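You operate a simulated robot arm through the tools that you are given. There is no shell and no other tool. Be economical: measure what you need, move in short steps, check, and stop when the job is done.

The job below is to be done with a simulated two-armed robot. You get a single attempt, and the scene is never put back.

Task
Pick up the yellow gauge with one hand, pass it to the other hand and put it on the bench top before the green pump. Set down upright: yellow gauge.

Only the result counts: the job must be done as asked and must still hold three seconds after the hand-in. Knocking over, shifting, dropping, spilling or breaking anything else fails it.

Robot
Two 6-joint arms with two-finger parallel grippers on one trunk, on a base that drives. Base frame: it is fixed to the floor where the robot stands at the start and does not move with it; the origin is under the middle of the robot, x ahead of it, y to its left, z up; the surface under the hand at the start is at about z = 0.8. Lengths are in m, angles in degrees, forces in N, time in s.
The left shoulder is at the start at [-0.077, 0.177, 0.832], the right one opposite. With the tool pointing down near the work surface each hand reaches from about 0.1 to 0.72 m from the robot's upright axis, wherever it stands, measured 20 degrees to its own side. Places, roughly: bench top before the green pump (22x15 cm) [0.46, 0.56, 0.8]. Payload 1.57 kg a hand.
The tool frame of a hand sits at the grasp point between the pads (the TCP): z along the fingers, y along the line on which they close. The tips reach 0.03 m beyond it. The gripper opens to 0.08 m. The fingers are 0.017 m wide and 0.012 m thick; the gripper's body (0.04 by 0.082 m) begins 0.08 m behind the TCP.
Orientation is that of the tool frame in the base frame, as a unit quaternion [x, y, z, w]. With the fingers straight down and closing along the base's y, the tool's x points along the base's -x, its y along +y and its z along -z.

Tools
- The arms move only by the tool send_rows. It takes "left_moves", "right_moves" or both (then of equal length, played together; a hand with none holds still); each is a list of rows, each a list of 7 numbers: the shift along the tool's x, y, z in m, then the turn, a rotation vector about the tool's x, y, z in degrees, then the finger opening in m, from 0 to 0.08. In form: [[tx, ty, tz, wx, wy, wz, claw], ...]. A call has 1 to 10 rows; each row shifts and turns the commanded pose from where the row before left it, along the tool's axes as they then stand. Each row takes 0.2 s and may step no farther than 0.05 m and 8.6 degrees from the row before; otherwise, or with a gripper value out of range, the whole call is refused. Where a pose cannot be reached the arm comes as near as it can. A force on the tool above 40 N (or 10 N above the force at the start of the call, whichever is more), or a blocked arm, ends the call early, and 0.2 s more pass. Each finger travels about 0.072 m/s and halts on what it meets, pressing with about 28 N; the grip force reading is that of the motor and also rises with nothing between the fingers. The clock runs only during rows and for 0.2 s after the last one: add rows that do not move to give the fingers time. The reply holds the time, the measured pose of the TCP, the force on the tool along the base axes, the opening and the grip force, in the units named above and with some noise, with the torque about the TCP (base axes, N m) and any sound that the robot's microphone picked up.
- Cameras (640 x 400 px; columns grow to the right, rows downward): "scene" is now at [0.0305, 0.0311, 1.5621]; the picture's right is [0.41, -0.91, 0.00], its down [-0.66, -0.30, -0.69] and it looks along [0.63, 0.28, -0.72] (base axes); focal length 267 px, centre (320, 200). "left" rides on the left gripper at [0.072, 0.007, -0.122] in its tool frame; the picture's right is [-0.09, 1.00, 0.00], its down [-0.84, -0.08, -0.54] and it looks along [-0.54, -0.05, 0.84] (tool axes); focal length 238 px, centre (320, 200). "right" rides on the right gripper at [0.072, -0.007, -0.122] in its tool frame; the picture's right is [0.09, 1.00, 0.00], its down [-0.84, 0.08, -0.54] and it looks along [-0.54, 0.05, 0.84] (tool axes); focal length 238 px, centre (320, 200). There is no depth. A picture from a camera that has moved, and an enlarged one, comes with that camera's place and axes in the base frame and with its lens.
- camera(camera): a new picture of that camera. It takes no simulated time.
- raise_lower(by): slides the trunk up (or, below 0, down) by that many m; the arms and the scene camera ride with it, the base frame stays. It gives what a move gives, with no picture.
- drive_base(legs): drives the robot by 1 to 6 legs, each [ahead, left, turn to the left] in m, m and degrees, along the robot's own axes; the way and the turn of a leg run together, so that a leg with both is an arc; at most 1.5 m and 180 degrees a leg. The arms and the cameras ride along, it lands a little off, and it stops where it bumps. It gives what a move gives.
- aim_head(pan, tilt): turns the head with the scene camera to pan (to the left, within 143 degrees either way) and tilt (down, from -29 to 69), counted from straight ahead of the robot. It gives what a move gives.
- inspect(camera, box): a new picture of the part [left, top, right, bottom] of that camera's present view, enlarged. It takes no simulated time.
- hand_in(): hands the job in; it is judged then, once.

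Go step by step. Nothing tells you exact positions but the pictures and the camera data: compare them with the known pose of the tool, close in by small moves and look again before you grip or let go. The budget is 120 turns and 108 pictures, counting those below and the enlarged ones. Unless the task says otherwise, let go and move clear before handing in, and close with one line.

The tools are called after "Call:" as a command line: name --argument value ..., lists and objects as JSON in quotes. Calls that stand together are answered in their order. send_rows: Moves the arms, as the interface text tells. Its arguments: {"type":"object","properties":{"left_moves":{"type":"array"},"right_moves":{"type":"array"}},"required":[]} The other tools are called the same way: raise_lower (by) slides the trunk up or down; drive_base (legs) drives the base; aim_head (pan, tilt) turns the head that bears the scene camera; camera (camera) takes a picture; inspect (camera, box) takes an enlarged picture of a part of a camera's view; hand_in () hands the job in.

At the start:

```text
t: 0.0
left_ee_pos: [0.321, 0.4424, 1.1138]
left_tcp_rot: [0.001, 1.0, -0.001, 0.0]
left_ft_force: [0.1, -0.5, -0.1]
left_wrist_torque: [0.01, 0.0, -0.02]
left_gripper_width: 0.0801
left_grip_force: 0.1
right_ee_pos: [0.4138, 0.0157, 1.1233]
right_tcp_rot: [0.0, 1.0, -0.001, 0.0]
right_ft_force: [-0.8, -0.2, 0.4]
right_wrist_torque: [-0.03, -0.01, 0.0]
right_gripper_width: 0.0801
right_grip_force: 0.0
trunk travel left (down, up): [-0.275, 0.053]
robot x, y, heading: [0.0002, 0.0012, 0.0]
head pan, tilt: [24.4, 46.4]
```

scene: 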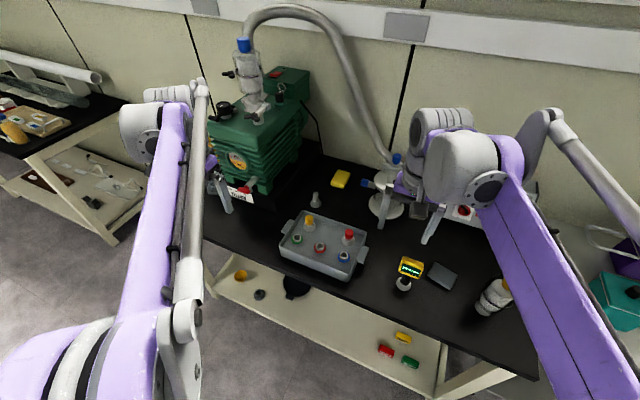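
right: 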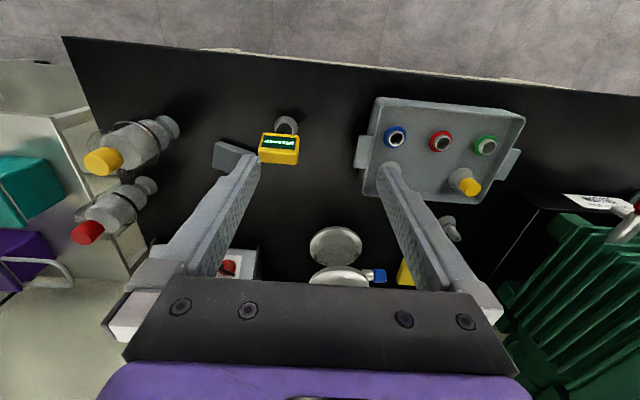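
left: 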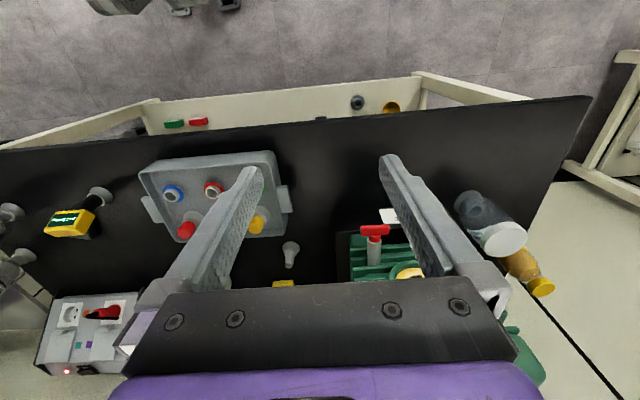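

The yellow gauge looks like the yellow device with a display near [0.49, -0.05], close to the right hand. I'll look at it more closely, and at the goal area before the green pump.

Call:
inspect --camera "scene" --box '[360, 230, 480, 305]'

Call:
inspect --camera "right" --box '[190, 90, 350, 190]'

Call:
inspect --camera "left" --box '[240, 120, 560, 320]'

Call:
inspect --camera "scene" --box '[180, 100, 380, 280]'

```text
5.33 times, centred on (420, 268) of scene
camera zoom: at [0.0305, 0.0311, 1.5621], right [0.41, -0.91, 0.0], down [-0.66, -0.3, -0.69], along [0.63, 0.28, -0.72], focal length 1425 px, centre (-213, -160)
```

zoom: 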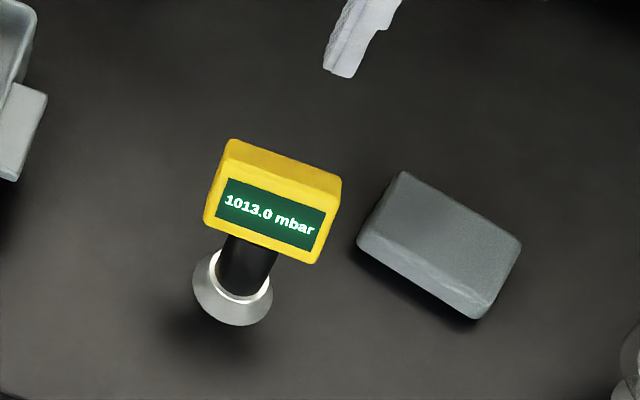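

```text
4.00 times, centred on (270, 140) of right
camera zoom: at [0.341, 0.007, 1.2462], right [-0.09, 1.0, 0.0], down [0.84, 0.08, 0.54], along [0.54, 0.05, -0.84], focal length 953 px, centre (520, 440)
```

zoom: 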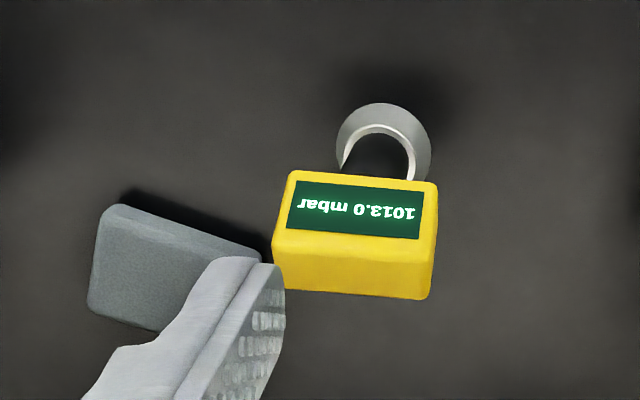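

```text
2.00 times, centred on (400, 220) of left
camera zoom: at [0.2484, 0.448, 1.235], right [0.09, 1.0, 0.0], down [0.84, -0.08, 0.54], along [0.54, -0.05, -0.84], focal length 477 px, centre (160, 160)
```

zoom: 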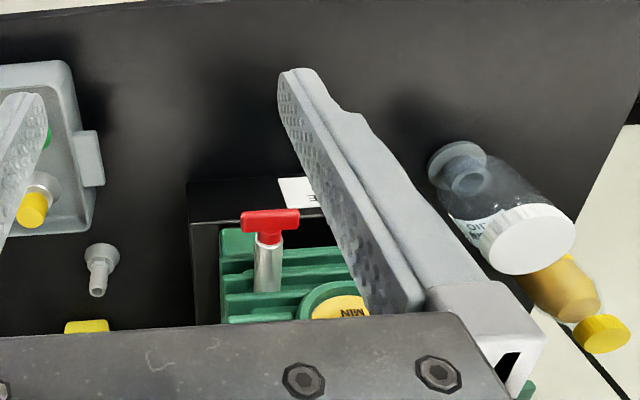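

```text
2.22 times, centred on (280, 190) of scene
camera zoom: at [0.0305, 0.0311, 1.5621], right [0.41, -0.91, 0.0], down [-0.66, -0.3, -0.69], along [0.63, 0.28, -0.72], focal length 594 px, centre (409, 222)
```

zoom: 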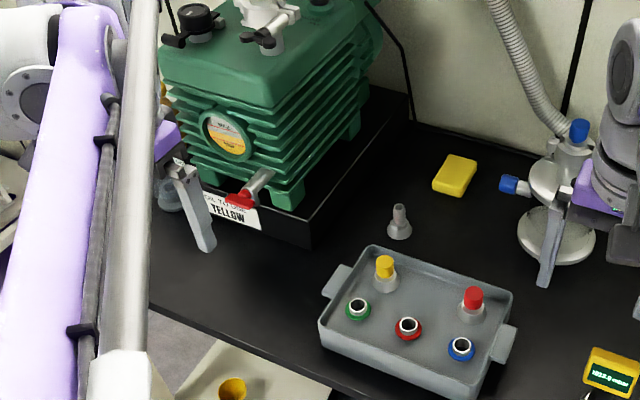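

The gauge stands at about [0.467, -0.047]: a silver flange foot, a black stem, and a yellow head with its top near z 0.93. My plan is for the right hand to take the stem from the front with the tool pitched, then for the left hand to take the head from above and place it. First I pitch the right hand by 60 degrees in free space.

Call:
send_rows --right_moves '[[0.02, 0, 0, 0, -8.57, 0, 0.08], [0.02, 0, 0, 0, -8.57, 0, 0.08], [0, 0, 0, 0, -8.57, 0, 0.08], [0, 0, 0, 0, -8.57, 0, 0.08], [0, 0, 0, 0, -8.57, 0, 0.08], [0, 0, 0, 0, -8.57, 0, 0.08], [0, 0, 0, 0, -8.58, 0, 0.08], [0, 0, 0, 0, 0, 0, 0.08]]'

```text
t: 1.8
left_ee_pos: [0.3213, 0.4426, 1.1136]
left_tcp_rot: [0.0, 1.0, 0.0, 0.0]
left_ft_force: [-0.3, 0.0, 0.4]
left_wrist_torque: [-0.01, 0.01, -0.01]
left_gripper_width: 0.0799
left_grip_force: 0.0
right_ee_pos: [0.373, 0.015, 1.1199]
right_tcp_rot: [0.0, 0.866, 0.001, 0.501]
right_ft_force: [-0.1, 0.4, -0.5]
right_wrist_torque: [-0.02, 0.03, -0.02]
right_gripper_width: 0.0802
right_grip_force: 0.0
trunk travel left (down, up): [-0.275, 0.053]
robot x, y, heading: [0.0011, -0.001, -0.1]
head pan, tilt: [24.4, 46.4]
```

The pitch worked. Now I bring the right hand down to a viewing point in front of the gauge.

Call:
send_rows --right_moves '[[0.0298, -0.0155, 0.0085, 0, 0, 0, 0.08], [0.0298, -0.0155, 0.0085, 0, 0, 0, 0.08], [0.0298, -0.0155, 0.0085, 0, 0, 0, 0.08], [0.0298, -0.0155, 0.0085, 0, 0, 0, 0.08], [0, 0, 0, 0, 0, 0, 0.08]]'

Call:
camera --camera "right"

Call:
camera --camera "scene"

```text
t: 3.0
left_ee_pos: [0.3204, 0.4414, 1.1138]
left_tcp_rot: [-0.001, 1.0, 0.0, 0.0]
left_ft_force: [-0.3, -0.2, 0.5]
left_wrist_torque: [-0.03, 0.01, -0.03]
left_gripper_width: 0.0799
left_grip_force: 0.0
right_ee_pos: [0.3432, -0.0453, 0.9992]
right_tcp_rot: [0.0, 0.866, 0.0, 0.5]
right_ft_force: [0.1, 0.4, -0.5]
right_wrist_torque: [-0.01, 0.03, 0.02]
right_gripper_width: 0.0798
right_grip_force: 0.0
trunk travel left (down, up): [-0.275, 0.053]
robot x, y, heading: [0.0008, 0.0027, 0.3]
head pan, tilt: [24.4, 46.4]
```

```text
100 pictures are left
camera right: at [0.2011, -0.0546, 0.9994], right [-0.05, 1.0, -0.08], down [-0.05, 0.08, 1.0], along [1.0, 0.05, 0.05], focal length 238 px, centre (320, 200)
```

right: 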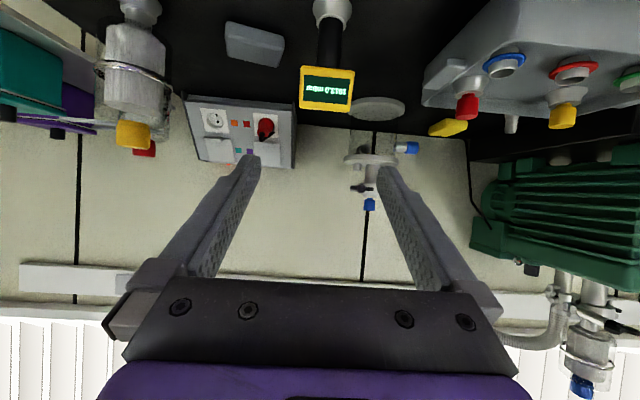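

```text
99 pictures are left
camera scene: at [0.0306, 0.0312, 1.5622], right [0.41, -0.91, 0.0], down [-0.66, -0.3, -0.69], along [0.63, 0.28, -0.72], focal length 267 px, centre (320, 200)
```

scene: 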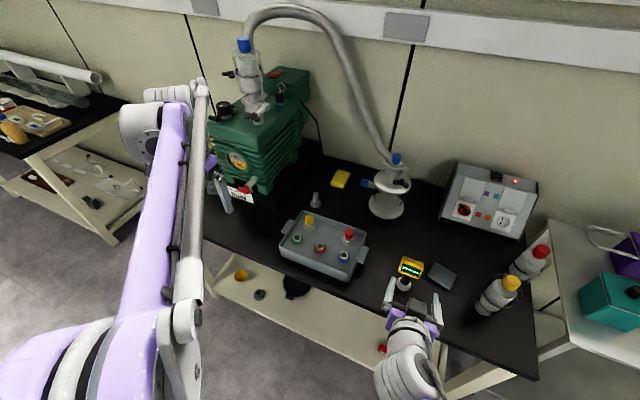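

The right camera now looks level at the gauge, with the picture upside down. I enlarge that part to measure the stem.

Call:
inspect --camera "right" --box '[260, 0, 400, 120]'

```text
3.33 times, centred on (330, 60) of right
camera zoom: at [0.2011, -0.0546, 0.9994], right [-0.05, 1.0, -0.08], down [-0.05, 0.08, 1.0], along [1.0, 0.05, 0.05], focal length 794 px, centre (287, 667)
```

zoom: 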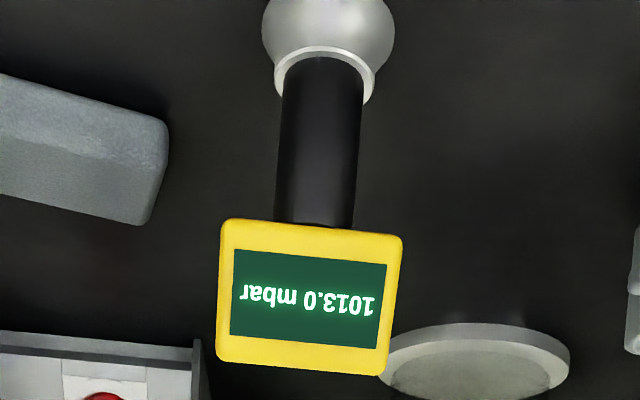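

The stem is about 26 mm thick, runs from z 0.827 to 0.875, and has its axis near [0.468, -0.045]. I move to a standoff on the approach line and start closing in.

Call:
send_rows --right_moves '[[0.0329, 0, 0.0362, 0, 0, 0, 0.08], [0.0329, 0, 0.0362, 0, 0, 0, 0.08], [0, 0, 0.025, 0, 0, 0, 0.08], [0, 0, 0.025, 0, 0, 0, 0.08], [0, 0, 0, 0, 0, 0, 0.08]]'

Call:
camera --camera "right"

Call:
inspect --camera "scene" --box '[360, 230, 480, 330]'

```text
t: 4.2
left_ee_pos: [0.3207, 0.442, 1.1126]
left_tcp_rot: [0.0, 1.0, 0.0, 0.0]
left_ft_force: [-0.6, 0.7, -0.6]
left_wrist_torque: [0.0, 0.0, -0.04]
left_gripper_width: 0.08
left_grip_force: 0.0
right_ee_pos: [0.416, -0.046, 0.8822]
right_tcp_rot: [-0.001, 0.866, 0.001, 0.5]
right_ft_force: [0.3, 0.2, 0.2]
right_wrist_torque: [0.02, -0.01, 0.01]
right_gripper_width: 0.0802
right_grip_force: 0.0
trunk travel left (down, up): [-0.275, 0.053]
robot x, y, heading: [-0.0025, 0.0001, 0.3]
head pan, tilt: [24.4, 46.4]
```

```text
97 pictures are left
camera right: at [0.2743, -0.0551, 0.8811], right [-0.05, 1.0, -0.08], down [-0.05, 0.08, 1.0], along [1.0, 0.05, 0.05], focal length 238 px, centre (320, 200)
```

right: 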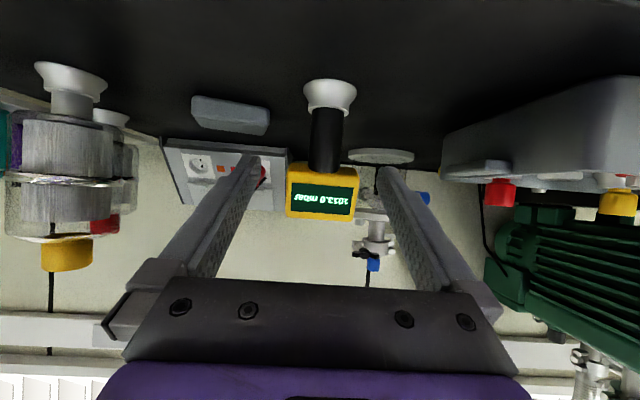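

```text
4.00 times, centred on (420, 280) of scene
camera zoom: at [0.0297, 0.0309, 1.5622], right [0.41, -0.91, 0.0], down [-0.66, -0.3, -0.69], along [0.63, 0.28, -0.72], focal length 1069 px, centre (-80, -120)
```

zoom: 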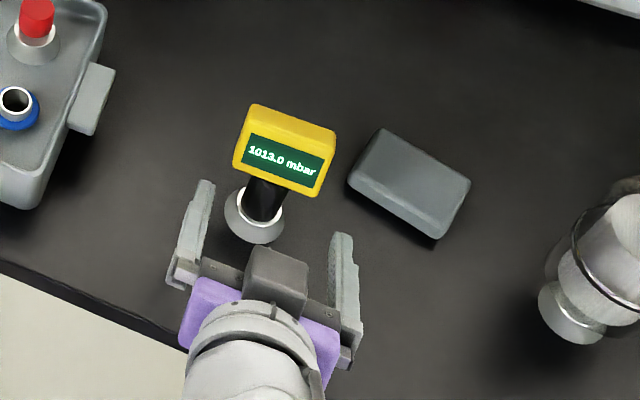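

I check the height again with an enlarged view before going in.

Call:
inspect --camera "right" --box '[260, 60, 400, 230]'

```text
2.35 times, centred on (330, 145) of right
camera zoom: at [0.2743, -0.0551, 0.8811], right [-0.05, 1.0, -0.08], down [-0.05, 0.08, 1.0], along [1.0, 0.05, 0.05], focal length 561 px, centre (296, 329)
```

zoom: 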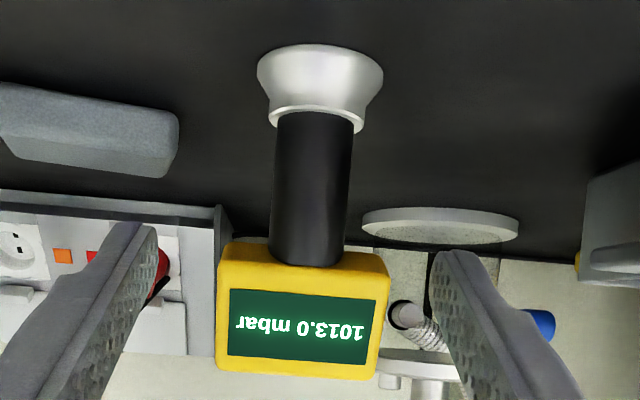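

The head is tilted back so its display faces up. The free stem is about z 0.82 to 0.866, so I aim the TCP at [0.470, -0.045, 0.847].

Call:
send_rows --right_moves '[[0.0011, 0.0003, 0.0215, 0, 0, 0, 0.08], [0.0011, 0.0003, 0.0215, 0, 0, 0, 0.08], [0.0011, 0.0003, 0.0215, 0, 0, 0, 0.08], [0, 0, 0, 0, 0, 0, 0.08]]'

Call:
camera --camera "right"

Call:
inspect --camera "scene" --box '[360, 230, 480, 330]'

```text
t: 5.2
left_ee_pos: [0.3208, 0.4429, 1.1137]
left_tcp_rot: [-0.001, 1.0, 0.0, 0.0]
left_ft_force: [-0.1, -0.3, -0.1]
left_wrist_torque: [0.01, -0.02, 0.01]
left_gripper_width: 0.0801
left_grip_force: 0.1
right_ee_pos: [0.4705, -0.0454, 0.8468]
right_tcp_rot: [0.0, 0.866, 0.0, 0.499]
right_ft_force: [0.3, -0.4, 0.9]
right_wrist_torque: [-0.01, 0.0, 0.0]
right_gripper_width: 0.0802
right_grip_force: 0.0
trunk travel left (down, up): [-0.275, 0.053]
robot x, y, heading: [0.0031, 0.0004, 0.0]
head pan, tilt: [24.4, 46.4]
```

```text
94 pictures are left
camera right: at [0.3281, -0.054, 0.8466], right [-0.05, 1.0, -0.08], down [-0.05, 0.08, 1.0], along [1.0, 0.05, 0.05], focal length 238 px, centre (320, 200)
```

right: 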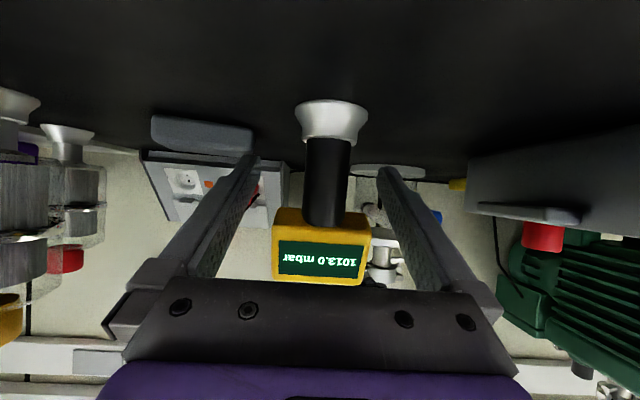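

```text
4.00 times, centred on (420, 280) of scene
camera zoom: at [0.03, 0.031, 1.5622], right [0.41, -0.91, 0.0], down [-0.66, -0.3, -0.69], along [0.63, 0.28, -0.72], focal length 1069 px, centre (-80, -120)
```

zoom: 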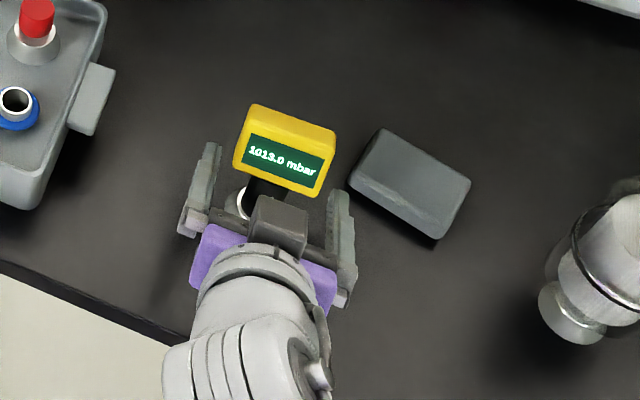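

The TCP is on the stem, about 2 mm off in y. I correct that and close the right gripper.

Call:
send_rows --right_moves '[[0, 0.002, 0, 0, 0, 0, 0.08], [0, 0, 0, 0, 0, 0, 0.02], [0, 0, 0, 0, 0, 0, 0.015], [0, 0, 0, 0, 0, 0, 0.015], [0, 0, 0, 0, 0, 0, 0.015], [0, 0, 0, 0, 0, 0, 0.015]]'

Call:
camera --camera "right"

```text
t: 6.6
left_ee_pos: [0.3207, 0.4402, 1.113]
left_tcp_rot: [0.0, 1.0, 0.0, -0.001]
left_ft_force: [-0.4, 0.7, -0.5]
left_wrist_torque: [-0.03, -0.03, 0.03]
left_gripper_width: 0.0799
left_grip_force: 0.1
right_ee_pos: [0.4699, -0.0441, 0.8474]
right_tcp_rot: [0.0, 0.866, 0.0, 0.5]
right_ft_force: [-0.3, -1.3, 1.7]
right_wrist_torque: [0.16, -0.01, -0.09]
right_gripper_width: 0.0254
right_grip_force: 28.0
trunk travel left (down, up): [-0.275, 0.053]
robot x, y, heading: [-0.0004, -0.0037, -0.4]
head pan, tilt: [24.4, 46.4]
```

```text
92 pictures are left
camera right: at [0.3282, -0.0518, 0.8466], right [-0.05, 1.0, -0.08], down [-0.05, 0.08, 1.0], along [1.0, 0.05, 0.05], focal length 238 px, centre (320, 200)
```

right: 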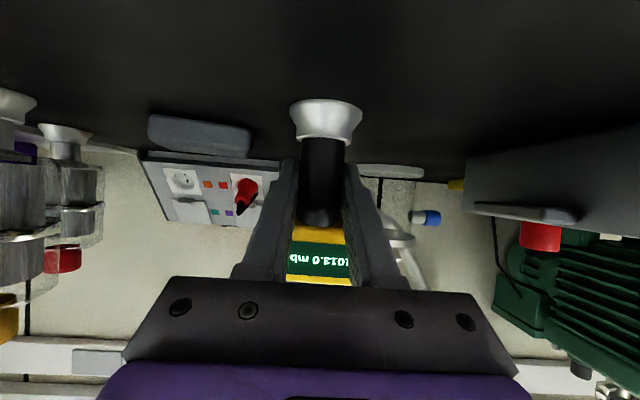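

The stem is gripped at 25 mm. I lift it straight up.

Call:
send_rows --right_moves '[[-0.0087, 0, -0.005, 0, 0, 0, 0.015], [-0.026, 0, -0.015, 0, 0, 0, 0.015], [-0.026, 0, -0.015, 0, 0, 0, 0.015], [-0.026, 0, -0.015, 0, 0, 0, 0.015], [-0.026, 0, -0.015, 0, 0, 0, 0.015], [-0.026, 0, -0.015, 0, 0, 0, 0.015], [-0.026, 0, -0.015, 0, 0, 0, 0.015], [0, 0, 0, 0, 0, 0, 0.015]]'

Call:
camera --camera "right"

Call:
camera --camera "scene"

```text
t: 8.4
left_ee_pos: [0.3221, 0.4428, 1.1129]
left_tcp_rot: [0.0, 1.0, 0.0, 0.0]
left_ft_force: [0.3, 0.4, 0.2]
left_wrist_torque: [0.02, -0.01, -0.01]
left_gripper_width: 0.0798
left_grip_force: 0.1
right_ee_pos: [0.4709, -0.0431, 1.0372]
right_tcp_rot: [0.0, 0.866, 0.0, 0.5]
right_ft_force: [-0.9, 0.2, -2.0]
right_wrist_torque: [-0.03, 0.04, 0.0]
right_gripper_width: 0.0257
right_grip_force: 29.0
trunk travel left (down, up): [-0.275, 0.053]
robot x, y, heading: [-0.0012, 0.0001, -0.3]
head pan, tilt: [24.4, 46.4]
```

```text
91 pictures are left
camera right: at [0.3291, -0.051, 1.037], right [-0.05, 1.0, -0.08], down [-0.05, 0.08, 1.0], along [1.0, 0.05, 0.05], focal length 238 px, centre (320, 200)
```

right: 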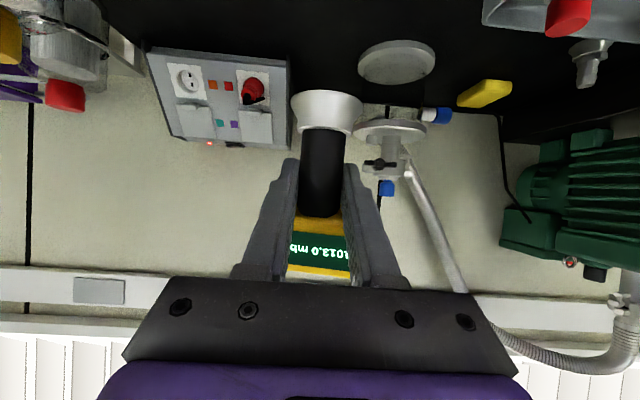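

```text
90 pictures are left
camera scene: at [0.0309, 0.0312, 1.5621], right [0.41, -0.91, 0.0], down [-0.66, -0.3, -0.69], along [0.63, 0.28, -0.72], focal length 267 px, centre (320, 200)
```

scene: 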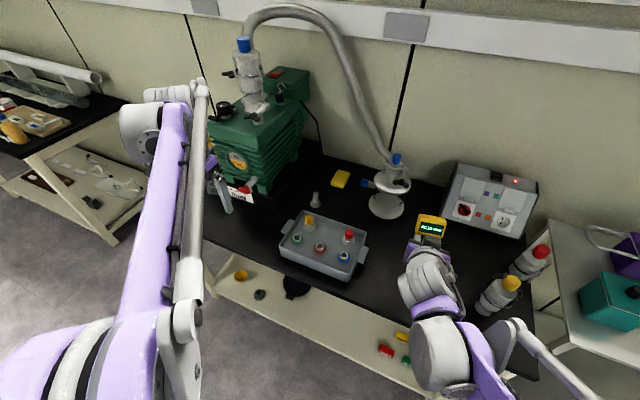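

The gauge hangs upright in the right hand. I move it to the middle for the handover, and bring the left hand inward above that level, stopping short of it.

Call:
send_rows --right_moves '[[0.0142, 0.025, -0.0062, 0, 0, 0, 0.015], [0.0142, 0.025, -0.0062, 0, 0, 0, 0.015], [0.0142, 0.025, -0.0062, 0, 0, 0, 0.015], [0.0142, 0.025, -0.0062, 0, 0, 0, 0.015], [0, 0, 0, 0, 0, 0, 0.015], [0, 0, 0, 0, 0, 0, 0.015]]' --left_moves '[[-0.015, 0, -0.01, 0, 0, 0, 0.08], [-0.015, -0.04, -0.01, 0, 0, 0, 0.08], [-0.015, -0.04, -0.01, 0, 0, 0, 0.08], [-0.015, -0.04, -0.01, 0, 0, 0, 0.08], [-0.015, -0.04, -0.007, 0, 0, 0, 0.08], [0, -0.04, 0, 0, 0, 0, 0.08]]'

Call:
camera --camera "left"

Call:
camera --camera "scene"

```text
t: 9.8
left_ee_pos: [0.3946, 0.2409, 1.1613]
left_tcp_rot: [0.0, 1.0, 0.0, 0.0]
left_ft_force: [0.2, 0.4, 0.4]
left_wrist_torque: [0.04, 0.02, 0.0]
left_gripper_width: 0.0801
left_grip_force: 0.0
right_ee_pos: [0.4213, 0.0573, 1.001]
right_tcp_rot: [0.001, 0.866, 0.0, 0.499]
right_ft_force: [0.2, -0.4, -1.8]
right_wrist_torque: [0.03, 0.03, 0.02]
right_gripper_width: 0.0258
right_grip_force: 28.0
trunk travel left (down, up): [-0.275, 0.053]
robot x, y, heading: [-0.0004, 0.0035, 0.3]
head pan, tilt: [24.4, 46.4]
```

```text
89 pictures are left
camera left: at [0.3227, 0.2473, 1.2825], right [0.09, 1.0, 0.0], down [0.84, -0.08, 0.54], along [0.54, -0.05, -0.84], focal length 238 px, centre (320, 200)
```

left: 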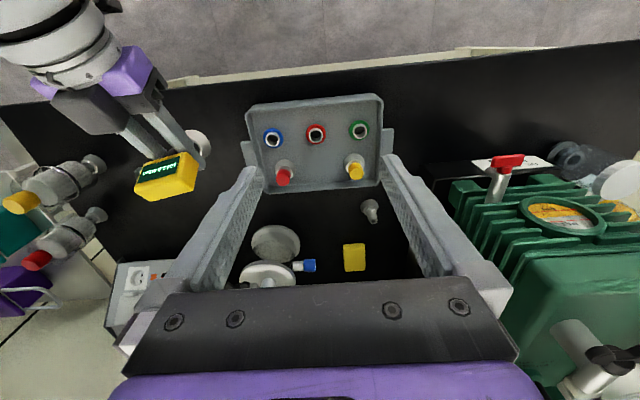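

```text
88 pictures are left
camera scene: at [0.03, 0.0305, 1.5622], right [0.41, -0.91, 0.0], down [-0.66, -0.3, -0.69], along [0.63, 0.29, -0.72], focal length 267 px, centre (320, 200)
```

scene: 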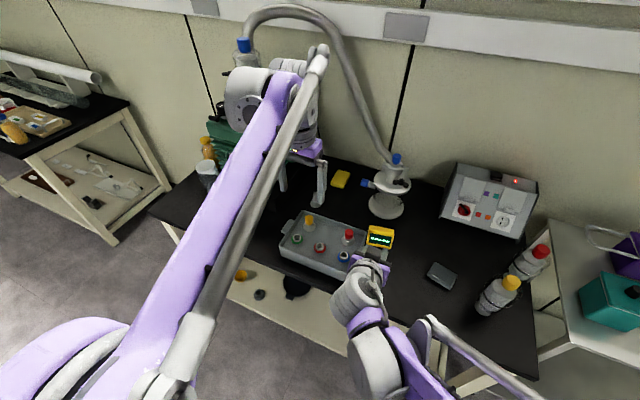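

Both hands are where I expected. I bring the left hand over the gauge head, still above it.

Call:
send_rows --left_moves '[[-0.008, -0.046, 0, 0, 0, 0, 0.08], [-0.008, -0.046, 0, 0, 0, 0, 0.08], [-0.008, -0.046, 0, 0, 0, 0, 0.08], [-0.008, -0.046, 0, 0, 0, 0, 0.08], [0, 0, 0, 0, 0, 0, 0.08]]'

Call:
camera --camera "left"

Call:
camera --camera "scene"

Call:
camera --camera "right"

```text
t: 11.0
left_ee_pos: [0.4279, 0.0573, 1.1621]
left_tcp_rot: [0.0, 1.0, 0.0, 0.0]
left_ft_force: [0.7, -0.5, 0.6]
left_wrist_torque: [-0.01, 0.0, 0.02]
left_gripper_width: 0.08
left_grip_force: 0.1
right_ee_pos: [0.4217, 0.0569, 1.0005]
right_tcp_rot: [0.0, 0.866, -0.001, 0.5]
right_ft_force: [-0.2, -0.2, -1.7]
right_wrist_torque: [0.0, 0.04, -0.05]
right_gripper_width: 0.0255
right_grip_force: 27.8
trunk travel left (down, up): [-0.275, 0.053]
robot x, y, heading: [-0.0012, -0.0002, -0.3]
head pan, tilt: [24.4, 46.4]
```

```text
87 pictures are left
camera left: at [0.3552, 0.0645, 1.2829], right [0.09, 1.0, 0.0], down [0.84, -0.08, 0.54], along [0.54, -0.05, -0.84], focal length 238 px, centre (320, 200)
```

left: 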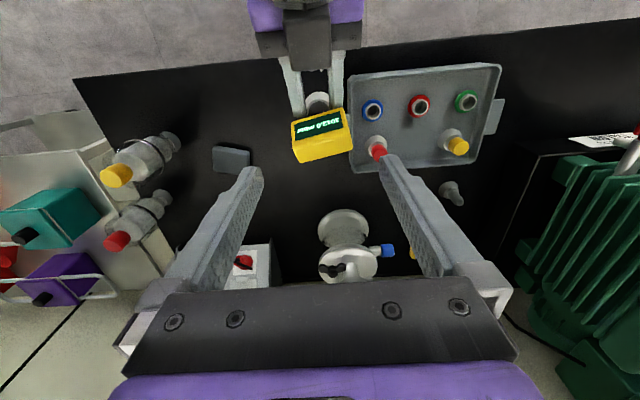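

```text
86 pictures are left
camera scene: at [0.0302, 0.032, 1.5621], right [0.41, -0.91, 0.0], down [-0.66, -0.3, -0.69], along [0.63, 0.28, -0.72], focal length 267 px, centre (320, 200)
```

scene: 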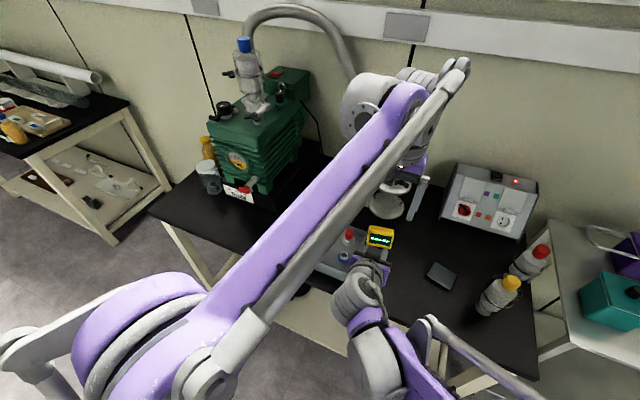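

```text
85 pictures are left
camera right: at [0.2792, 0.0487, 0.9998], right [-0.05, 1.0, -0.08], down [-0.05, 0.08, 1.0], along [1.0, 0.05, 0.05], focal length 238 px, centre (320, 200)
```

right: 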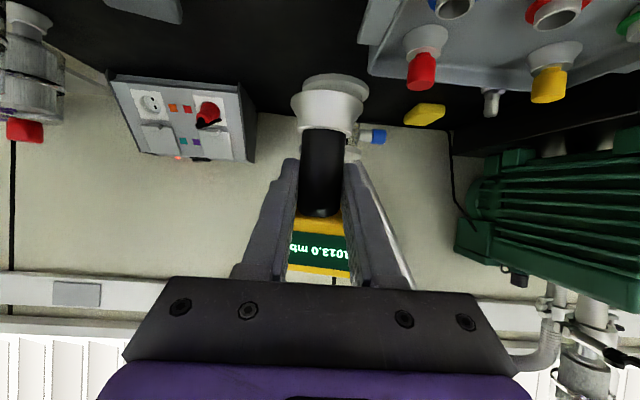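

Call:
inspect --camera "left" --box '[260, 60, 380, 180]'

```text
3.33 times, centred on (320, 120) of left
camera zoom: at [0.3552, 0.0645, 1.2829], right [0.09, 1.0, 0.0], down [0.84, -0.08, 0.54], along [0.54, -0.05, -0.84], focal length 794 px, centre (320, 467)
```

zoom: 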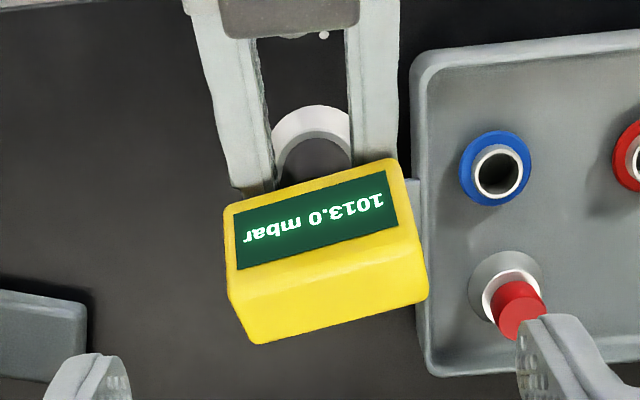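

The head is a box about 56 mm wide, centred at about [0.434, 0.0595, 1.037] and yawed about 10 degrees. I match that yaw with the left hand and come partway down.

Call:
send_rows --left_moves '[[-0.006, 0.002, 0, 0, 0, -5, 0.08], [0, 0, 0, 0, 0, -5, 0.08], [0, 0, 0.025, 0, 0, 0, 0.08], [0, 0, 0, 0, 0, 0, 0.08]]'

Call:
camera --camera "left"

```text
t: 12.0
left_ee_pos: [0.4351, 0.06, 1.136]
left_tcp_rot: [-0.087, 0.996, 0.0, 0.0]
left_ft_force: [0.5, -1.0, -0.5]
left_wrist_torque: [0.01, -0.01, 0.0]
left_gripper_width: 0.0801
left_grip_force: 0.1
right_ee_pos: [0.4224, 0.0559, 1.0012]
right_tcp_rot: [0.0, 0.866, 0.0, 0.501]
right_ft_force: [0.3, -0.5, -1.7]
right_wrist_torque: [0.06, 0.01, 0.02]
right_gripper_width: 0.0257
right_grip_force: 27.8
trunk travel left (down, up): [-0.275, 0.053]
robot x, y, heading: [-0.0049, -0.0041, 0.1]
head pan, tilt: [24.4, 46.4]
```

```text
83 pictures are left
camera left: at [0.3612, 0.0533, 1.2569], right [-0.08, 1.0, 0.0], down [0.84, 0.07, 0.54], along [0.54, 0.04, -0.84], focal length 238 px, centre (320, 200)
```

left: 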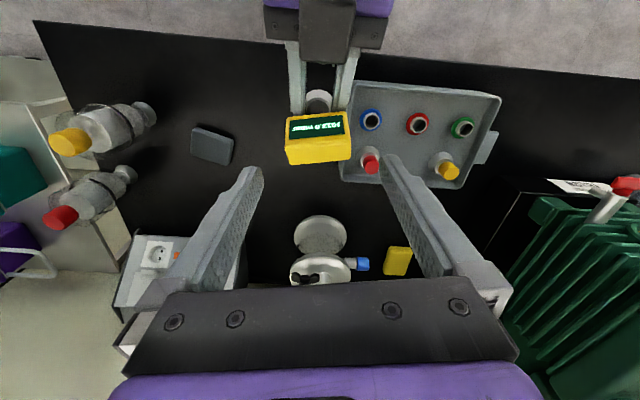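

The yaw matches and the head is centred between the left fingers. I go down so they straddle it.

Call:
send_rows --left_moves '[[0, 0, 0.025, 0, 0, 0, 0.08], [0, 0, 0.025, 0, 0, 0, 0.08], [0, 0, 0, 0, 0, 0, 0.08]]'

Call:
camera --camera "left"

Call:
inspect --camera "scene" --box '[320, 180, 460, 300]'

```text
t: 12.8
left_ee_pos: [0.4342, 0.0596, 1.0858]
left_tcp_rot: [-0.087, 0.996, -0.001, 0.0]
left_ft_force: [0.4, -0.6, 0.1]
left_wrist_torque: [0.0, 0.04, 0.02]
left_gripper_width: 0.0797
left_grip_force: 0.1
right_ee_pos: [0.4203, 0.0556, 1.001]
right_tcp_rot: [0.0, 0.866, 0.0, 0.5]
right_ft_force: [-0.4, 0.4, -1.9]
right_wrist_torque: [-0.01, 0.03, -0.04]
right_gripper_width: 0.0255
right_grip_force: 28.3
trunk travel left (down, up): [-0.275, 0.053]
robot x, y, heading: [0.0018, -0.0004, -0.2]
head pan, tilt: [24.4, 46.4]
```

```text
82 pictures are left
camera left: at [0.3607, 0.0532, 1.2067], right [-0.08, 1.0, 0.0], down [0.84, 0.07, 0.54], along [0.54, 0.04, -0.84], focal length 238 px, centre (320, 200)
```

left: 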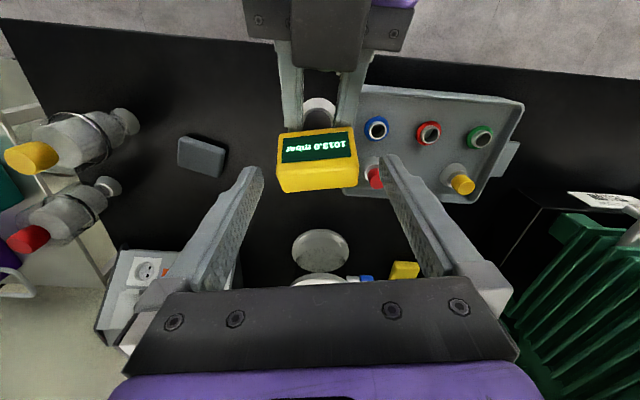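

```text
3.33 times, centred on (390, 240) of scene
camera zoom: at [0.0305, 0.0311, 1.5622], right [0.41, -0.91, 0.0], down [-0.66, -0.3, -0.69], along [0.63, 0.28, -0.72], focal length 891 px, centre (87, 67)
```

zoom: 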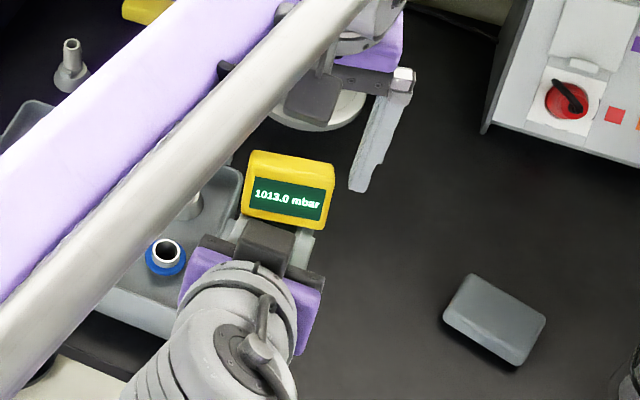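

It tracks as predicted. I make the last step down.

Call:
send_rows --left_moves '[[0, 0, 0.023, 0, 0, 0, 0.08], [0, 0, 0.022, 0, 0, 0, 0.08], [0, 0, 0, 0, 0, 0, 0.08]]'

Call:
camera --camera "left"

```text
t: 13.6
left_ee_pos: [0.4342, 0.0602, 1.0397]
left_tcp_rot: [-0.087, 0.996, 0.0, 0.0]
left_ft_force: [0.1, 0.5, 0.4]
left_wrist_torque: [0.01, 0.02, -0.03]
left_gripper_width: 0.08
left_grip_force: 0.0
right_ee_pos: [0.4219, 0.0566, 1.0]
right_tcp_rot: [0.0, 0.866, -0.001, 0.5]
right_ft_force: [-0.3, 0.8, -1.5]
right_wrist_torque: [0.02, 0.02, -0.01]
right_gripper_width: 0.0256
right_grip_force: 28.8
trunk travel left (down, up): [-0.275, 0.053]
robot x, y, heading: [0.0001, 0.0022, 0.0]
head pan, tilt: [24.4, 46.4]
```

```text
80 pictures are left
camera left: at [0.3603, 0.0535, 1.161], right [-0.08, 1.0, 0.0], down [0.84, 0.07, 0.54], along [0.54, 0.04, -0.84], focal length 238 px, centre (320, 200)
```

left: 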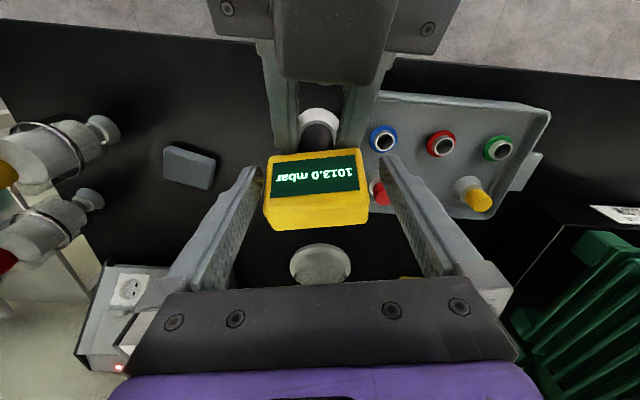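

The head sits between the fingers, about 2 mm off centre. I correct that and close the left gripper.

Call:
send_rows --left_moves '[[0, -0.002, 0, 0, 0, 0, 0.08], [0, 0, 0, 0, 0, 0, 0.06], [0, 0, 0, 0, 0, 0, 0.045], [0, 0, 0, 0, 0, 0, 0.045], [0, 0, 0, 0, 0, 0, 0.045]]'

Call:
camera --camera "left"

```text
t: 14.8
left_ee_pos: [0.4343, 0.0577, 1.0396]
left_tcp_rot: [-0.087, 0.996, 0.0, 0.001]
left_ft_force: [1.5, -2.0, 0.3]
left_wrist_torque: [0.07, 0.21, 0.13]
left_gripper_width: 0.0597
left_grip_force: 27.9
right_ee_pos: [0.4218, 0.0564, 1.0004]
right_tcp_rot: [0.0, 0.866, 0.0, 0.5]
right_ft_force: [-1.8, 3.0, -2.1]
right_wrist_torque: [-0.14, -0.28, -0.13]
right_gripper_width: 0.0257
right_grip_force: 27.8
trunk travel left (down, up): [-0.275, 0.053]
robot x, y, heading: [0.0008, -0.0001, 0.0]
head pan, tilt: [24.4, 46.4]
```

```text
79 pictures are left
camera left: at [0.3609, 0.0513, 1.1614], right [-0.08, 1.0, 0.0], down [0.84, 0.07, 0.54], along [0.54, 0.04, -0.84], focal length 238 px, centre (320, 200)
```

left: 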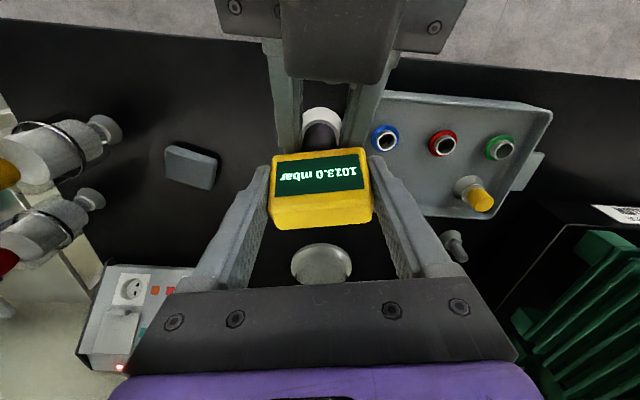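

Both hands hold the gauge. I open the right fingers only a little and then draw back along their own axis.

Call:
send_rows --right_moves '[[0, 0, 0, 0, 0, 0, 0.03], [0, 0, 0, 0, 0, 0, 0.038], [0, 0, 0, 0, 0, 0, 0.038], [0, 0, -0.01, 0, 0, 0, 0.038], [0, 0, -0.02, 0, 0, 0, 0.038], [0, 0, -0.03, 0, 0, 0, 0.038], [0, 0, -0.03, 0, 0, 0, 0.038], [0, 0, 0, 0, 0, 0, 0.038]]'

Call:
camera --camera "left"

Call:
camera --camera "right"

Call:
camera --camera "scene"

```text
t: 16.6
left_ee_pos: [0.4345, 0.0571, 1.0393]
left_tcp_rot: [-0.087, 0.996, 0.0, 0.001]
left_ft_force: [0.0, 0.0, 0.1]
left_wrist_torque: [-0.01, 0.0, 0.03]
left_gripper_width: 0.0601
left_grip_force: 28.3
right_ee_pos: [0.3425, 0.0555, 1.0449]
right_tcp_rot: [0.0, 0.866, 0.0, 0.5]
right_ft_force: [-0.1, 0.1, 0.8]
right_wrist_torque: [-0.01, -0.01, -0.02]
right_gripper_width: 0.038
right_grip_force: 0.0
trunk travel left (down, up): [-0.275, 0.053]
robot x, y, heading: [-0.0006, 0.001, -0.1]
head pan, tilt: [24.4, 46.4]
```

```text
78 pictures are left
camera left: at [0.3613, 0.0516, 1.1613], right [-0.08, 1.0, 0.0], down [0.84, 0.07, 0.54], along [0.54, 0.04, -0.84], focal length 238 px, centre (320, 200)
```

left: 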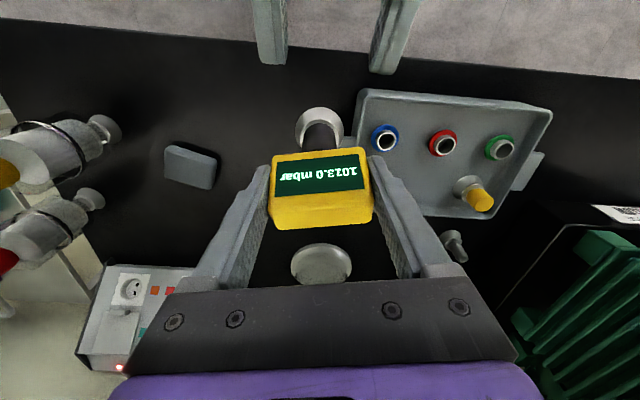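

```text
77 pictures are left
camera right: at [0.2013, 0.048, 1.0447], right [-0.05, 1.0, -0.08], down [-0.05, 0.08, 1.0], along [1.0, 0.05, 0.05], focal length 238 px, centre (320, 200)
```

right: 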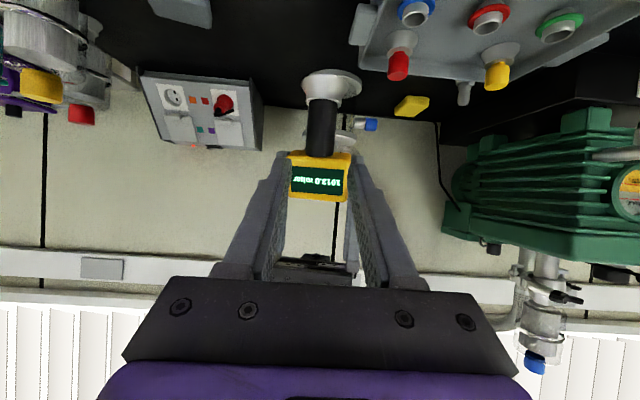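

```text
76 pictures are left
camera scene: at [0.0311, 0.0315, 1.5621], right [0.41, -0.91, 0.0], down [-0.66, -0.3, -0.69], along [0.63, 0.28, -0.72], focal length 267 px, centre (320, 200)
```

scene: 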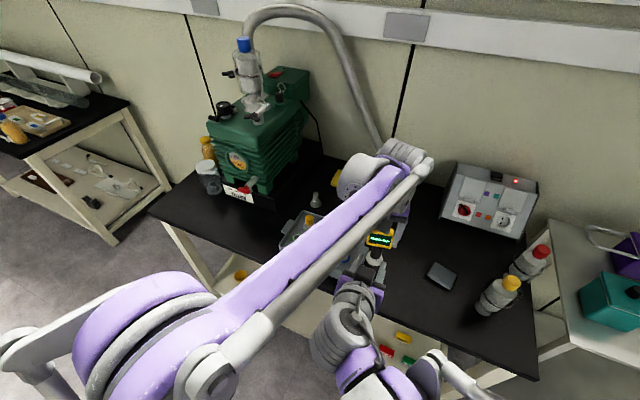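

The handover worked: the left hand holds the gauge alone. I clear the right hand sideways and lift the gauge. The goal is at the limit of reach, so I'll drive left afterwards.

Call:
send_rows --right_moves '[[0, 0, -0.03, 0, 0, 0, 0.038], [0, -0.04, 0, 0, 0, 0, 0.038], [0, -0.045, 0, 0, 0, 0, 0.038], [0, -0.045, 0, 0, 0, 0, 0.038], [0, -0.045, 0, 0, 0, 0, 0.038], [0, 0, 0, 0, 0, 0, 0.038]]' --left_moves '[[0, 0, 0, 0, 0, 0, 0.045], [0, 0, -0.02, 0, 0, 0, 0.045], [0, 0, -0.03, 0, 0, 0, 0.045], [0, 0, -0.03, 0, 0, 0, 0.045], [0, 0, 0, 0, 0, 0, 0.045], [0, 0, 0, 0, 0, 0, 0.045]]'

Call:
camera --camera "left"

Call:
camera --camera "scene"

```text
t: 18.0
left_ee_pos: [0.4342, 0.0583, 1.121]
left_tcp_rot: [-0.087, 0.996, 0.0, 0.001]
left_ft_force: [-0.2, -0.1, -0.8]
left_wrist_torque: [-0.01, 0.02, 0.0]
left_gripper_width: 0.0598
left_grip_force: 28.3
right_ee_pos: [0.3177, -0.1185, 1.0601]
right_tcp_rot: [0.001, 0.866, -0.001, 0.5]
right_ft_force: [-1.1, 0.1, -0.2]
right_wrist_torque: [-0.02, -0.01, 0.0]
right_gripper_width: 0.0381
right_grip_force: 0.0
trunk travel left (down, up): [-0.275, 0.053]
robot x, y, heading: [-0.0008, -0.0003, -0.0]
head pan, tilt: [24.4, 46.4]
```

```text
75 pictures are left
camera left: at [0.3616, 0.0511, 1.2416], right [-0.08, 1.0, 0.0], down [0.84, 0.07, 0.54], along [0.54, 0.04, -0.84], focal length 238 px, centre (320, 200)
```

left: 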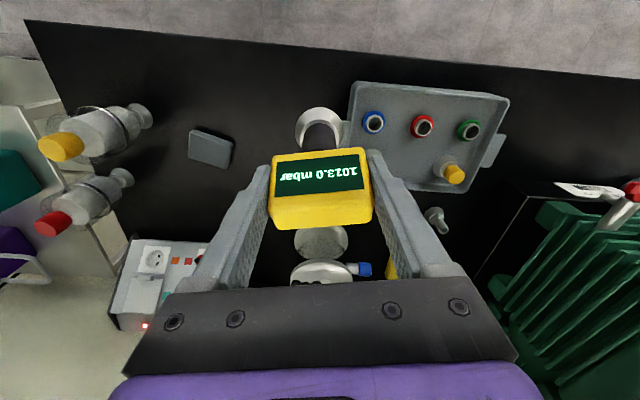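

```text
74 pictures are left
camera scene: at [0.0313, 0.031, 1.5622], right [0.41, -0.91, 0.0], down [-0.66, -0.3, -0.69], along [0.63, 0.28, -0.72], focal length 267 px, centre (320, 200)
```

scene: 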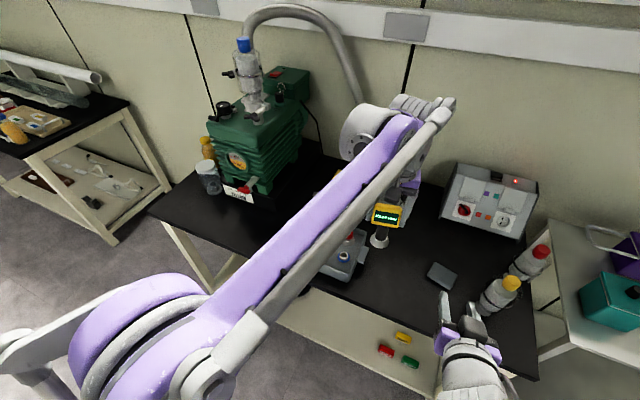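

The gauge is secure and the right hand is clear. I drive the base 0.25 m to the left.

Call:
drive_base --legs '[[0, 0.25, 0]]'

Call:
aim_head --pan 35 --tilt 50

Call:
camera --camera "scene"

Call:
camera --camera "left"

```text
t: 20.8
left_ee_pos: [0.4332, 0.3053, 1.1189]
left_tcp_rot: [-0.087, 0.996, 0.0, 0.0]
left_ft_force: [-0.5, 0.5, -1.1]
left_wrist_torque: [0.01, 0.04, 0.04]
left_gripper_width: 0.0595
left_grip_force: 28.3
right_ee_pos: [0.3171, 0.1291, 1.0601]
right_tcp_rot: [0.0, 0.866, 0.0, 0.5]
right_ft_force: [0.0, -0.3, -0.5]
right_wrist_torque: [0.0, -0.02, 0.02]
right_gripper_width: 0.0378
right_grip_force: 0.0
trunk travel left (down, up): [-0.275, 0.053]
robot x, y, heading: [-0.0019, 0.2468, 0.0]
head pan, tilt: [24.4, 46.4]
```

```text
t: 21.5
left_ee_pos: [0.4344, 0.3041, 1.1206]
left_tcp_rot: [-0.087, 0.996, -0.001, 0.0]
left_ft_force: [-0.1, 0.4, -2.0]
left_wrist_torque: [-0.01, -0.02, 0.02]
left_gripper_width: 0.0595
left_grip_force: 28.3
right_ee_pos: [0.3172, 0.1302, 1.0595]
right_tcp_rot: [0.0, 0.866, 0.0, 0.501]
right_ft_force: [0.5, 0.6, -0.2]
right_wrist_torque: [0.0, 0.0, -0.01]
right_gripper_width: 0.038
right_grip_force: 0.0
trunk travel left (down, up): [-0.275, 0.053]
robot x, y, heading: [0.0013, 0.2451, 0.1]
head pan, tilt: [35.0, 50.0]
```

```text
73 pictures are left
camera scene: at [0.0207, 0.29, 1.5572], right [0.57, -0.82, 0.0], down [-0.63, -0.44, -0.64], along [0.53, 0.37, -0.77], focal length 267 px, centre (320, 200)
```

scene: 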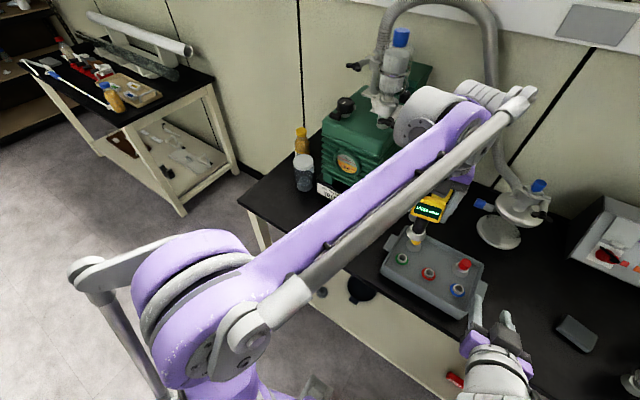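

```text
72 pictures are left
camera left: at [0.361, 0.2989, 1.2415], right [-0.08, 1.0, 0.0], down [0.84, 0.07, 0.54], along [0.54, 0.04, -0.84], focal length 238 px, centre (320, 200)
```

left: 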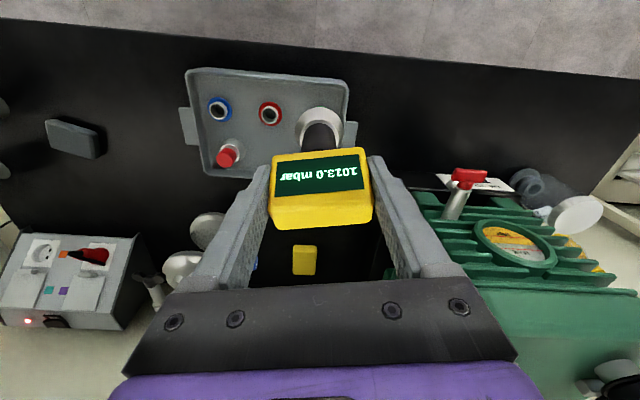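

The red pump handle is near [0.495, 0.515, 0.95]. I carry the gauge high over to [0.445, 0.60], keeping in front and to the left of that handle.

Call:
send_rows --left_moves '[[-0.0089, 0.0414, 0, 0, 0, 0, 0.045], [-0.0089, 0.0414, 0, 0, 0, 0, 0.045], [-0.0089, 0.0414, 0, 0, 0, 0, 0.045], [-0.0089, 0.0414, 0, 0, 0, 0, 0.045], [-0.0089, 0.0414, 0, 0, 0, 0, 0.045], [-0.0089, 0.0414, 0, 0, 0, 0, 0.045], [-0.0089, 0.0414, 0, 0, 0, 0, 0.045], [0, 0, 0, 0, 0, 0, 0.045]]'

Call:
camera --camera "left"

Call:
camera --camera "scene"

```text
t: 23.3
left_ee_pos: [0.4445, 0.6007, 1.1203]
left_tcp_rot: [-0.087, 0.996, 0.0, 0.001]
left_ft_force: [-0.2, -0.1, -1.3]
left_wrist_torque: [0.05, 0.01, -0.02]
left_gripper_width: 0.0598
left_grip_force: 27.9
right_ee_pos: [0.3168, 0.1294, 1.0603]
right_tcp_rot: [0.0, 0.866, 0.0, 0.5]
right_ft_force: [-0.6, 0.0, -0.1]
right_wrist_torque: [0.02, -0.01, 0.0]
right_gripper_width: 0.0381
right_grip_force: 0.1
trunk travel left (down, up): [-0.275, 0.053]
robot x, y, heading: [-0.001, 0.2445, -0.0]
head pan, tilt: [35.0, 50.0]
```

```text
71 pictures are left
camera left: at [0.3715, 0.5943, 1.2415], right [-0.08, 1.0, 0.0], down [0.84, 0.07, 0.54], along [0.54, 0.04, -0.84], focal length 238 px, centre (320, 200)
```

left: 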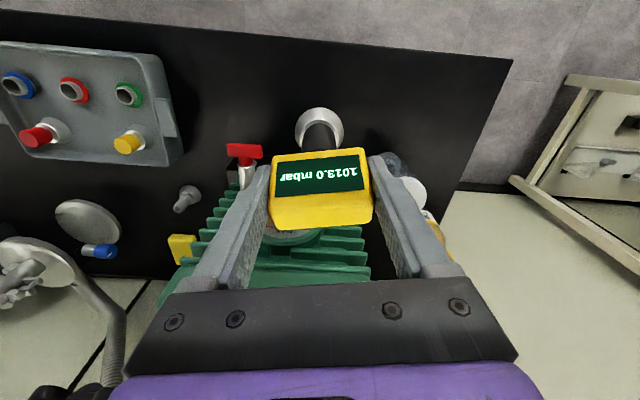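

```text
70 pictures are left
camera scene: at [0.0204, 0.2893, 1.5572], right [0.57, -0.82, 0.0], down [-0.63, -0.44, -0.64], along [0.53, 0.37, -0.77], focal length 267 px, centre (320, 200)
```

scene: 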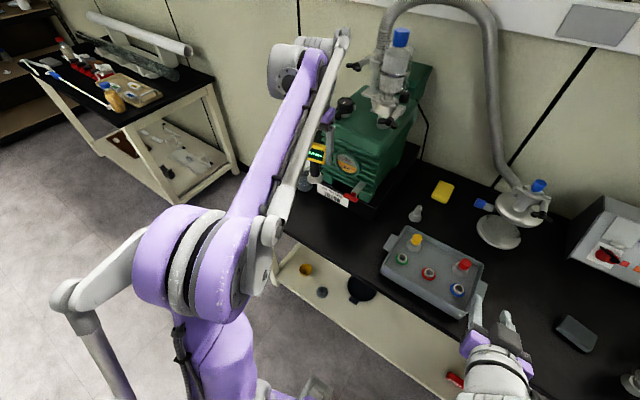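

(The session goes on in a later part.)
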